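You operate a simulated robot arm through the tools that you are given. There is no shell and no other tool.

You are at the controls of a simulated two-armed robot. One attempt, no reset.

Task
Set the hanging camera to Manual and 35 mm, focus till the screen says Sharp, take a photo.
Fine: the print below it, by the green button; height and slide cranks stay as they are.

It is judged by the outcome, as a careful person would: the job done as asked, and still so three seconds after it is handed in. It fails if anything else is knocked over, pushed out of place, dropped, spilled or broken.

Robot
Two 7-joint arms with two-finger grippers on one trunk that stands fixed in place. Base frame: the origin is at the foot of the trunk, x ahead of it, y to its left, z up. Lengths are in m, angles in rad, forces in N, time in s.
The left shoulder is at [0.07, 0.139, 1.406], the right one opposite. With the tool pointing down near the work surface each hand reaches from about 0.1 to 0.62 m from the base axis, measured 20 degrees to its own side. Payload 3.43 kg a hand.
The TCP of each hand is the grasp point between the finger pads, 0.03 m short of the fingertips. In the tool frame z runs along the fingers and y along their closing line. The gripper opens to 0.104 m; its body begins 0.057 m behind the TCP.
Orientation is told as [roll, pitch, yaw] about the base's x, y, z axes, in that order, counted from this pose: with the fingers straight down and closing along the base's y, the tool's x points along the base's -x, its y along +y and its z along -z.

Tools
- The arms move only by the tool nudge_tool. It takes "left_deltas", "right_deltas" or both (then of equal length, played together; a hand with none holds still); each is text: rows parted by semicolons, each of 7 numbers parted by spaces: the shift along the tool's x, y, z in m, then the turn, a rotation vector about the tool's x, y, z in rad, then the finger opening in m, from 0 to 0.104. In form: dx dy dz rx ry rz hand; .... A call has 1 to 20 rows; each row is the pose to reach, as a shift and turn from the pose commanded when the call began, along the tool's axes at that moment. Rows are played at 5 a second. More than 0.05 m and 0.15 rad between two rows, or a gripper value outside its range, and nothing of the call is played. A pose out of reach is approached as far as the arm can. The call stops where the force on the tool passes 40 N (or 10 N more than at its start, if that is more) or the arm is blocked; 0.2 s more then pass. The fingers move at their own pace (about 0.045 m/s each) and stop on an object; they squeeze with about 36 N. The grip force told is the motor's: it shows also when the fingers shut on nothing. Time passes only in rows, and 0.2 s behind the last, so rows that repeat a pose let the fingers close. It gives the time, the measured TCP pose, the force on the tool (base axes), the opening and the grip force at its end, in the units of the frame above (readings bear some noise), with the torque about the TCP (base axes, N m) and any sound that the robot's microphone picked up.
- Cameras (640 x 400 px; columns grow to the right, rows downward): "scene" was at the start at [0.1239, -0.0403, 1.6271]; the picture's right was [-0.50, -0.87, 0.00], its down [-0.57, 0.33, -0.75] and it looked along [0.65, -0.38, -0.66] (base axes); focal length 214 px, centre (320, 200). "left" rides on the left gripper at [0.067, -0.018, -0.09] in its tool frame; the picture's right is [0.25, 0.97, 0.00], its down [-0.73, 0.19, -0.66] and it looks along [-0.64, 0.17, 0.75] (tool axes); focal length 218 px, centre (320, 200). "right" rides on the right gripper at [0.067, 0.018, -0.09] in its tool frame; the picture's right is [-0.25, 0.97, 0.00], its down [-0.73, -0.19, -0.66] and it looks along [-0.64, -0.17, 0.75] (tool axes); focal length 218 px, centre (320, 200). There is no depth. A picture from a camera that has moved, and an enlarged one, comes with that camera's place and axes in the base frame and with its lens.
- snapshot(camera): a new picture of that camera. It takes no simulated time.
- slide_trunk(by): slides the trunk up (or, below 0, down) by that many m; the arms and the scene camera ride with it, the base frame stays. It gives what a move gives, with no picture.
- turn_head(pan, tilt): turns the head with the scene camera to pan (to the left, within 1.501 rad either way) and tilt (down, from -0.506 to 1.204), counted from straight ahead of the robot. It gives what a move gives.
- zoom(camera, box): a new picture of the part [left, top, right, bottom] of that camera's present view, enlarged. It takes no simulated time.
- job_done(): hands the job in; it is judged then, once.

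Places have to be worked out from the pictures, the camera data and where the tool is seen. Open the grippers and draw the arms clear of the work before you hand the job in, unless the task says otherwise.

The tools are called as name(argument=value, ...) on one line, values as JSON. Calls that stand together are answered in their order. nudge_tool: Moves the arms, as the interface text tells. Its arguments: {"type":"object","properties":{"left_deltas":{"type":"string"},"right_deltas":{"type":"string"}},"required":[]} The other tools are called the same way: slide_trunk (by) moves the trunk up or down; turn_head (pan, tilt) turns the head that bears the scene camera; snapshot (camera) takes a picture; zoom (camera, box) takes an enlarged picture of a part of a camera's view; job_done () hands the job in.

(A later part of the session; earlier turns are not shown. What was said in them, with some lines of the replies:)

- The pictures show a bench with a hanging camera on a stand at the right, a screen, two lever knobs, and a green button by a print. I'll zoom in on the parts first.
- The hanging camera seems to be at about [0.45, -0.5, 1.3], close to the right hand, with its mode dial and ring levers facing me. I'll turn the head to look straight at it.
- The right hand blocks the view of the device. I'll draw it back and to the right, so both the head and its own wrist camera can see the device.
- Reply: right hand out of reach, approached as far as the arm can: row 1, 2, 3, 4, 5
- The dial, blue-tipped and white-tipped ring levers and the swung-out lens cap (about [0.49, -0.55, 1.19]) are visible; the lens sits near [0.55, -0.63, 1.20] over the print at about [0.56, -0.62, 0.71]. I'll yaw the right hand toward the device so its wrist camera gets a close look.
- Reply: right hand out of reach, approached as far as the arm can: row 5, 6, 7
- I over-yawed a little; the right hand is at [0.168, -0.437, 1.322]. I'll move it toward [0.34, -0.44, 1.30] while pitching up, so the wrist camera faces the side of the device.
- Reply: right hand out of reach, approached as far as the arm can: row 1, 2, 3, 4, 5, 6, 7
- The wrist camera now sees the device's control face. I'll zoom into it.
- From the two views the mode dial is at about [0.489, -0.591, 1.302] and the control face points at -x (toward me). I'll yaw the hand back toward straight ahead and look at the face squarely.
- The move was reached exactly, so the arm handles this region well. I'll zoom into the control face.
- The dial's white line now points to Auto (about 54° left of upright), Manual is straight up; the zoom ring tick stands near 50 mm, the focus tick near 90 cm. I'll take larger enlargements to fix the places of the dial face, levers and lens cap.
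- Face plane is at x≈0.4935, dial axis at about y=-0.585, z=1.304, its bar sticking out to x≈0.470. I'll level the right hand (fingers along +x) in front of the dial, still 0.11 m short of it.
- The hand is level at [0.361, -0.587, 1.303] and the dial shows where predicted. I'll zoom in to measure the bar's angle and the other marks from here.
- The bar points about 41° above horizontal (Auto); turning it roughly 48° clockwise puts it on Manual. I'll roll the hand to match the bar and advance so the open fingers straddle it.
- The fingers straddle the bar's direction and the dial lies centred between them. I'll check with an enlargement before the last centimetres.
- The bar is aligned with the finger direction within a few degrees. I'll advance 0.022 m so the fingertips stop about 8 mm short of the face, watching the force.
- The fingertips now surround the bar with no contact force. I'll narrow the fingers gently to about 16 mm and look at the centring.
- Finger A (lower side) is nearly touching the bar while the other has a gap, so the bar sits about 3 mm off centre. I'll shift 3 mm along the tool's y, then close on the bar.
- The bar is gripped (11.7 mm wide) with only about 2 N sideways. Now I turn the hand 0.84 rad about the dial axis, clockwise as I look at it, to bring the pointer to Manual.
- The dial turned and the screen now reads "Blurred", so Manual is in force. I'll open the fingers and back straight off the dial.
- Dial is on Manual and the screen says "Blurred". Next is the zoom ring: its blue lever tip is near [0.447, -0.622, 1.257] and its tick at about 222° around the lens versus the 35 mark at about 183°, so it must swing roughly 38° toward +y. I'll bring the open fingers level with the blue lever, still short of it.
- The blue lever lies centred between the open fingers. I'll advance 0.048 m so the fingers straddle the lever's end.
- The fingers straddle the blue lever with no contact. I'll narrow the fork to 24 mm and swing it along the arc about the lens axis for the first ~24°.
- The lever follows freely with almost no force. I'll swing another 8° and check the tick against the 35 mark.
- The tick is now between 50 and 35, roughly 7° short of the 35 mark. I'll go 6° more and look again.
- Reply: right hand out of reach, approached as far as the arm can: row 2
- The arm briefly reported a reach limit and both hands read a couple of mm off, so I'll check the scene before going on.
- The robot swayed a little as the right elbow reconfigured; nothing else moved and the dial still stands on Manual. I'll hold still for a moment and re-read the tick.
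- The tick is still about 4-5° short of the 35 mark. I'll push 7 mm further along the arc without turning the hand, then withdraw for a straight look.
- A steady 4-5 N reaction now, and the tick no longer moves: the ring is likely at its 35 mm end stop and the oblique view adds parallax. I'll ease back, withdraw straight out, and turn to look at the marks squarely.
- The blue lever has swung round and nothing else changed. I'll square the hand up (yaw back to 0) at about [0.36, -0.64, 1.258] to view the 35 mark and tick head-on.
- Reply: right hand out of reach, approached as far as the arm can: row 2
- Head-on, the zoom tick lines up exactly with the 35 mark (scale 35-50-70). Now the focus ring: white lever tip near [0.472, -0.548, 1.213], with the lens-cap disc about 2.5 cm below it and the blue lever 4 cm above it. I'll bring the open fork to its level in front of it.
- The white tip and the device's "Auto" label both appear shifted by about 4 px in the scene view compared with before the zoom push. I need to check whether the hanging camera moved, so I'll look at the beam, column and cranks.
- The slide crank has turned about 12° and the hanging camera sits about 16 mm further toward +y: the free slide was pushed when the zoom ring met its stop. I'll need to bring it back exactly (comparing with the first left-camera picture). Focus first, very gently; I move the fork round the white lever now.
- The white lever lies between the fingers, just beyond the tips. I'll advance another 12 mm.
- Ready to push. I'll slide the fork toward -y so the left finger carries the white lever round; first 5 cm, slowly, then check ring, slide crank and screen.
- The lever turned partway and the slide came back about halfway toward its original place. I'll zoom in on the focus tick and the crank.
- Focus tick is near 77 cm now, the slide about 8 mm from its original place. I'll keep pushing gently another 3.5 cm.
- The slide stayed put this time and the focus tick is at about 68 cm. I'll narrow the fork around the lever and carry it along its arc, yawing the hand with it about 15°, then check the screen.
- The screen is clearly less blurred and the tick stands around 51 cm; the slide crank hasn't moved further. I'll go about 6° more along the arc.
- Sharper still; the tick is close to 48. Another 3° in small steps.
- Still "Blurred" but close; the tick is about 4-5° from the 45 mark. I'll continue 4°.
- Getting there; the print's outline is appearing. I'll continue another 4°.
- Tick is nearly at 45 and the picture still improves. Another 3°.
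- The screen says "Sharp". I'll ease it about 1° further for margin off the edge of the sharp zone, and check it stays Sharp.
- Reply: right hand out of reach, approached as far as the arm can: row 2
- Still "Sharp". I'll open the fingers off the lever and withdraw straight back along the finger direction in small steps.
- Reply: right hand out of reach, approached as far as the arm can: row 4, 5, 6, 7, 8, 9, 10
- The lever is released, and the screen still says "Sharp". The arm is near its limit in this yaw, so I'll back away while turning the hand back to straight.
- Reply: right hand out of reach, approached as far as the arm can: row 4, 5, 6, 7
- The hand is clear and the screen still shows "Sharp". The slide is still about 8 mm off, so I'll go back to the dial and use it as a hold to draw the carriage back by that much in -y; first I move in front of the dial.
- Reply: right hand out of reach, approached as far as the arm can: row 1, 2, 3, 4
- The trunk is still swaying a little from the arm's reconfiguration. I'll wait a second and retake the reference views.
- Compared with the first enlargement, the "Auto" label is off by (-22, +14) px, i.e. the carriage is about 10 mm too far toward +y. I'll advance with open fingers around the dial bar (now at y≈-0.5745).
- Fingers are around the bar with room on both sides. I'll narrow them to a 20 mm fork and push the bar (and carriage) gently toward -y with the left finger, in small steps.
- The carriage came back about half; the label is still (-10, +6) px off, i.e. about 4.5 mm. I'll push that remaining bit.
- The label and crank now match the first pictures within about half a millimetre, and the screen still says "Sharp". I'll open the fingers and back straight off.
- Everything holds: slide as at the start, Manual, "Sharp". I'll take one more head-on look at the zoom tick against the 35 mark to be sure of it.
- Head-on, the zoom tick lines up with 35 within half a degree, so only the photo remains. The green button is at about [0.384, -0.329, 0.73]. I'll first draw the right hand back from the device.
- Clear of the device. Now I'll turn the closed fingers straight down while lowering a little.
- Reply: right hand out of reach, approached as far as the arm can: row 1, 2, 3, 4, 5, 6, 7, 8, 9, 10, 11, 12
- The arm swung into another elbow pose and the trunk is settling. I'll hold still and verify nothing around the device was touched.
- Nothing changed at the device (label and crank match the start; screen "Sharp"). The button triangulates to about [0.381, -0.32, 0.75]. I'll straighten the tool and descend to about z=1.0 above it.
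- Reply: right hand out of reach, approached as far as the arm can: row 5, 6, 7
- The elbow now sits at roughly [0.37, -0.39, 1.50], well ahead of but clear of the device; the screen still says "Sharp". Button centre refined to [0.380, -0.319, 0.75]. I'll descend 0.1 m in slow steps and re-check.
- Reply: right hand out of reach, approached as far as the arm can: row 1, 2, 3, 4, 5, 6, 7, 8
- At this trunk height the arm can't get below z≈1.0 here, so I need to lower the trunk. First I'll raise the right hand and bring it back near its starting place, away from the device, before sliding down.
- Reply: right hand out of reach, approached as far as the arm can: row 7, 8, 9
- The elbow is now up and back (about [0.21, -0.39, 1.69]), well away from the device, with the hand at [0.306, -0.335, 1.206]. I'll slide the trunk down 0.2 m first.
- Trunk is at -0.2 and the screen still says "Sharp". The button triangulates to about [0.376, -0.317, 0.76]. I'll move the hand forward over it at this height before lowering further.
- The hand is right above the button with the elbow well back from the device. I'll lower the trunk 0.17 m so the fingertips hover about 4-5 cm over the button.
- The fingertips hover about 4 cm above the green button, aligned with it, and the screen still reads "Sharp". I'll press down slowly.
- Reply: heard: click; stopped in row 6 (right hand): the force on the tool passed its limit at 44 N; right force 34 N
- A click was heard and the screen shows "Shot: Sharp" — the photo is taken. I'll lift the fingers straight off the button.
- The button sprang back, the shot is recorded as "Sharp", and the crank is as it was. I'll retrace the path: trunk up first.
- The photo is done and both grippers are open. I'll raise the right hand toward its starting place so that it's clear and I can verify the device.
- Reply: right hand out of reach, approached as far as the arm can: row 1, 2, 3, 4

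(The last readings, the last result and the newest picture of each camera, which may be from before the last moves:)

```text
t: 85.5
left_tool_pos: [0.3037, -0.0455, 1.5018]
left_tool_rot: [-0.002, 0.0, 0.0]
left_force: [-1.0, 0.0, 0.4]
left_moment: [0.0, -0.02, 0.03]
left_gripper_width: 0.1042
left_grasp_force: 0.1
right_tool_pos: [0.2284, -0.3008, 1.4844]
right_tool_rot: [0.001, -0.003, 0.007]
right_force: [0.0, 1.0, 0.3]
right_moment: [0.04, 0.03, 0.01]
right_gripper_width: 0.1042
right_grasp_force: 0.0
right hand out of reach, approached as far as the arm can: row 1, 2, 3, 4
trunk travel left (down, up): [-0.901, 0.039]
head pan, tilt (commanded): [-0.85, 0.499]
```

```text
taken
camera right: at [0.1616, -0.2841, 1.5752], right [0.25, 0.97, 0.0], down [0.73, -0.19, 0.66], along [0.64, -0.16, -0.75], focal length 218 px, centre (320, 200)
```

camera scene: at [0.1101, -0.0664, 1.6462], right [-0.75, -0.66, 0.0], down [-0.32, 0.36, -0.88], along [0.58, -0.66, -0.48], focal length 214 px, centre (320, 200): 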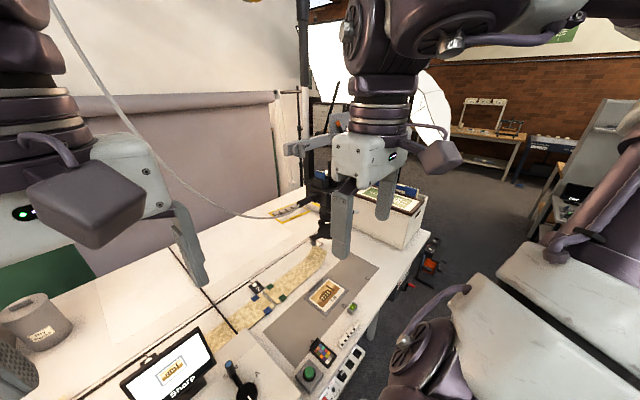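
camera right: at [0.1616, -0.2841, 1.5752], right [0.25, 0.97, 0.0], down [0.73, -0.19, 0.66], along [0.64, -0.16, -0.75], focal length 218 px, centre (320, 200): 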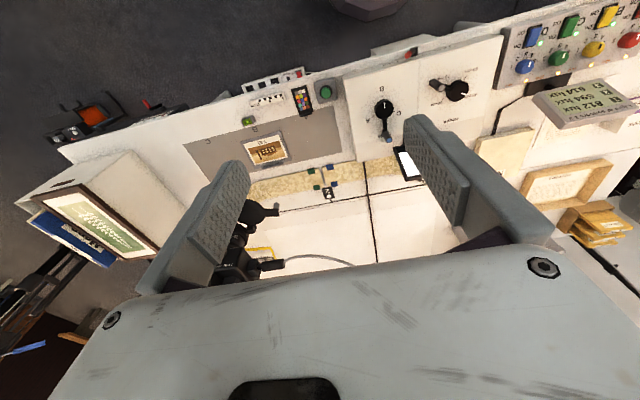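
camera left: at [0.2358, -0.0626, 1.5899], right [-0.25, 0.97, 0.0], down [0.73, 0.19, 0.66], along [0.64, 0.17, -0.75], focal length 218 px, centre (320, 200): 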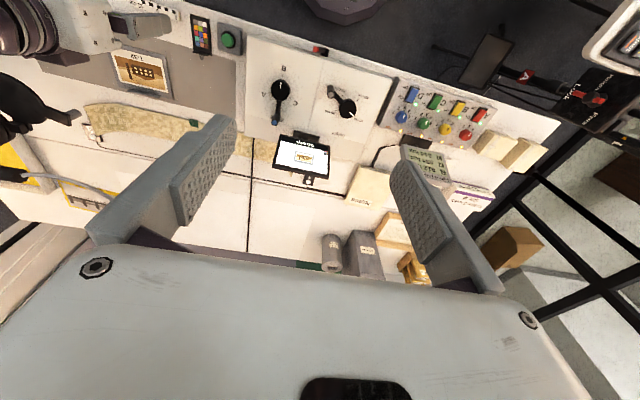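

The right arm is back at its starting place. I'll do a final check of the screen, cranks and device against the first pictures.

zoom(camera="left", box=[240, 40, 400, 190])

zoom(camera="left", box=[0, 0, 250, 210])

zoom(camera="right", box=[180, 120, 340, 280])

turn_head(pan=-0.522, tilt=0.716)

snapshot(camera="scene")

zoom(camera="scene", box=[360, 90, 440, 200])

zoom(camera="scene", box=[180, 230, 420, 380])

```text
2.67 times, centred on (320, 115) of left
camera zoom: at [0.2349, -0.0624, 1.5901], right [-0.25, 0.97, 0.0], down [0.73, 0.19, 0.66], along [0.64, 0.17, -0.75], focal length 582 px, centre (320, 427)
```

zoom: 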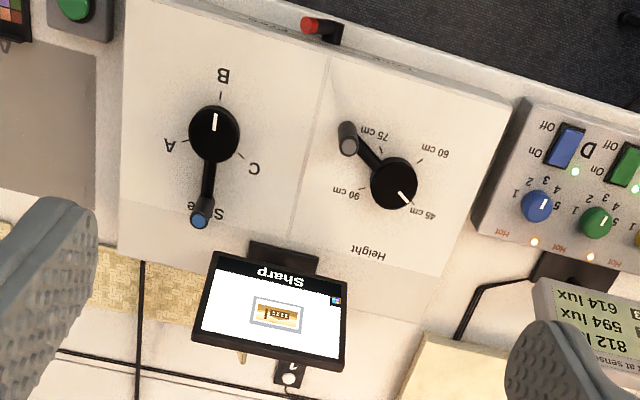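

```text
1.90 times, centred on (125, 105) of left
camera zoom: at [0.2349, -0.0624, 1.5901], right [-0.25, 0.97, 0.0], down [0.73, 0.19, 0.66], along [0.64, 0.17, -0.75], focal length 416 px, centre (691, 381)
```

zoom: 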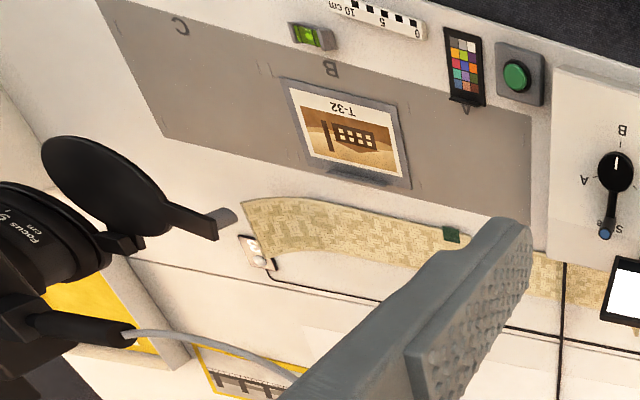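

```text
2.50 times, centred on (260, 200) of right
camera zoom: at [0.1616, -0.2841, 1.5752], right [0.25, 0.97, 0.0], down [0.73, -0.19, 0.66], along [0.64, -0.16, -0.75], focal length 546 px, centre (470, 200)
```

zoom: 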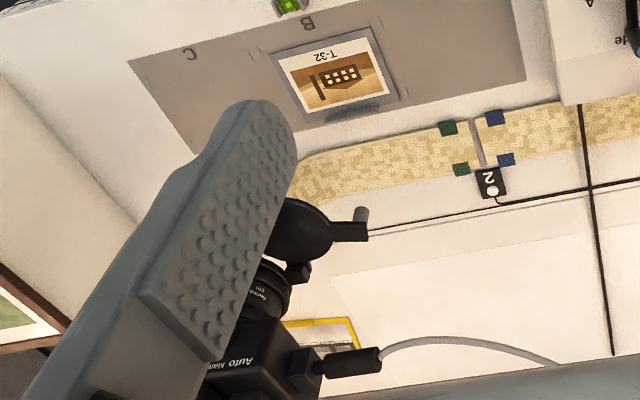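

```text
t: 86.3
left_tool_pos: [0.3055, -0.0461, 1.5006]
left_tool_rot: [0.001, -0.001, -0.001]
left_force: [-0.6, 0.4, -0.2]
left_moment: [0.01, -0.03, 0.01]
left_gripper_width: 0.104
left_grasp_force: 0.1
right_tool_pos: [0.2285, -0.2998, 1.4852]
right_tool_rot: [0.001, 0.0, 0.006]
right_force: [-0.1, 0.5, -0.1]
right_moment: [0.02, 0.03, 0.02]
right_gripper_width: 0.104
right_grasp_force: 0.1
trunk travel left (down, up): [-0.901, 0.039]
head pan, tilt (commanded): [-0.522, 0.716]
```

```text
taken
camera scene: at [0.1238, -0.0403, 1.6272], right [-0.5, -0.87, 0.0], down [-0.57, 0.33, -0.76], along [0.65, -0.38, -0.66], focal length 214 px, centre (320, 200)
```

scene: 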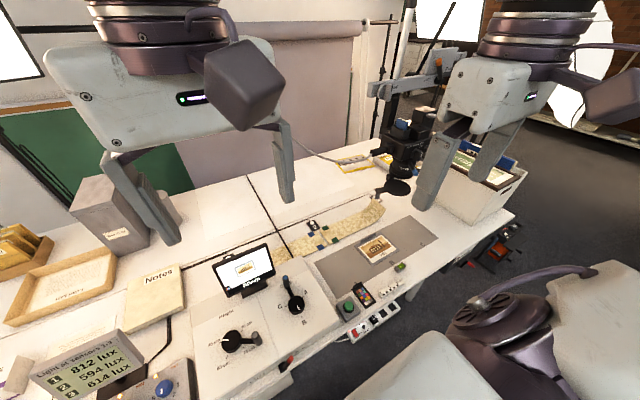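

```text
3.64 times, centred on (400, 145) of scene
camera zoom: at [0.1238, -0.0403, 1.6272], right [-0.5, -0.87, 0.0], down [-0.57, 0.33, -0.76], along [0.65, -0.38, -0.66], focal length 780 px, centre (29, 400)
```

zoom: 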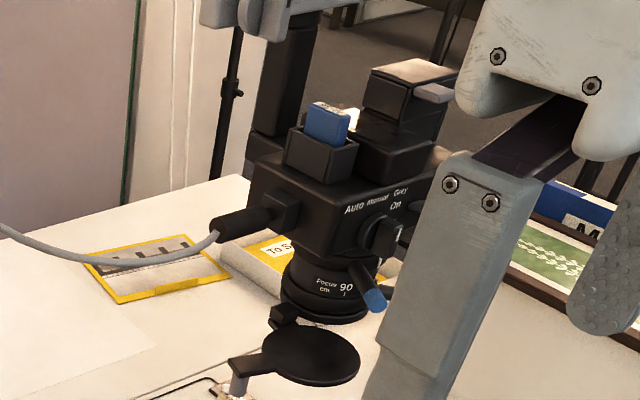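

```text
2.67 times, centred on (300, 305) of scene
camera zoom: at [0.1238, -0.0403, 1.6272], right [-0.5, -0.87, 0.0], down [-0.57, 0.33, -0.76], along [0.65, -0.38, -0.66], focal length 572 px, centre (373, -80)
```

zoom: 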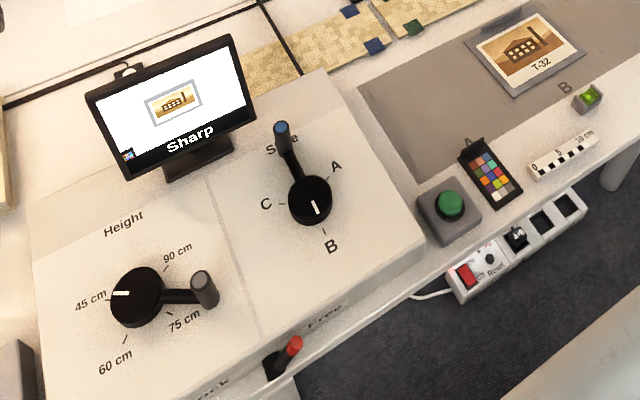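

Everything matches the first pictures except what was asked. The dial is on Manual, the zoom is at 35 mm, and the screen says "Sharp" after "Shot: Sharp". Both cranks, the print and the button are in place, and the arms are clear with grippers open, so I hand the job in.

job_done()

```text
The job is handed in.
```

The photo is taken. The camera is on Manual at 35 mm and the screen said "Sharp". Pressing the green button gave a click and "Shot: Sharp".

- **Slide moved and was put back:** While turning the zoom ring to its 35 mm stop, I pushed the camera about 16 mm along its free slide, which turned the slide crank by roughly 12°. I moved it back before taking the photo. Compared with the first pictures, the camera and crank now match to within about half a millimetre.
- **Everything else:** The height crank, the print, the lens cap and the other items on the bench look the same as at the start. Both arms are back clear of the work with the grippers open.
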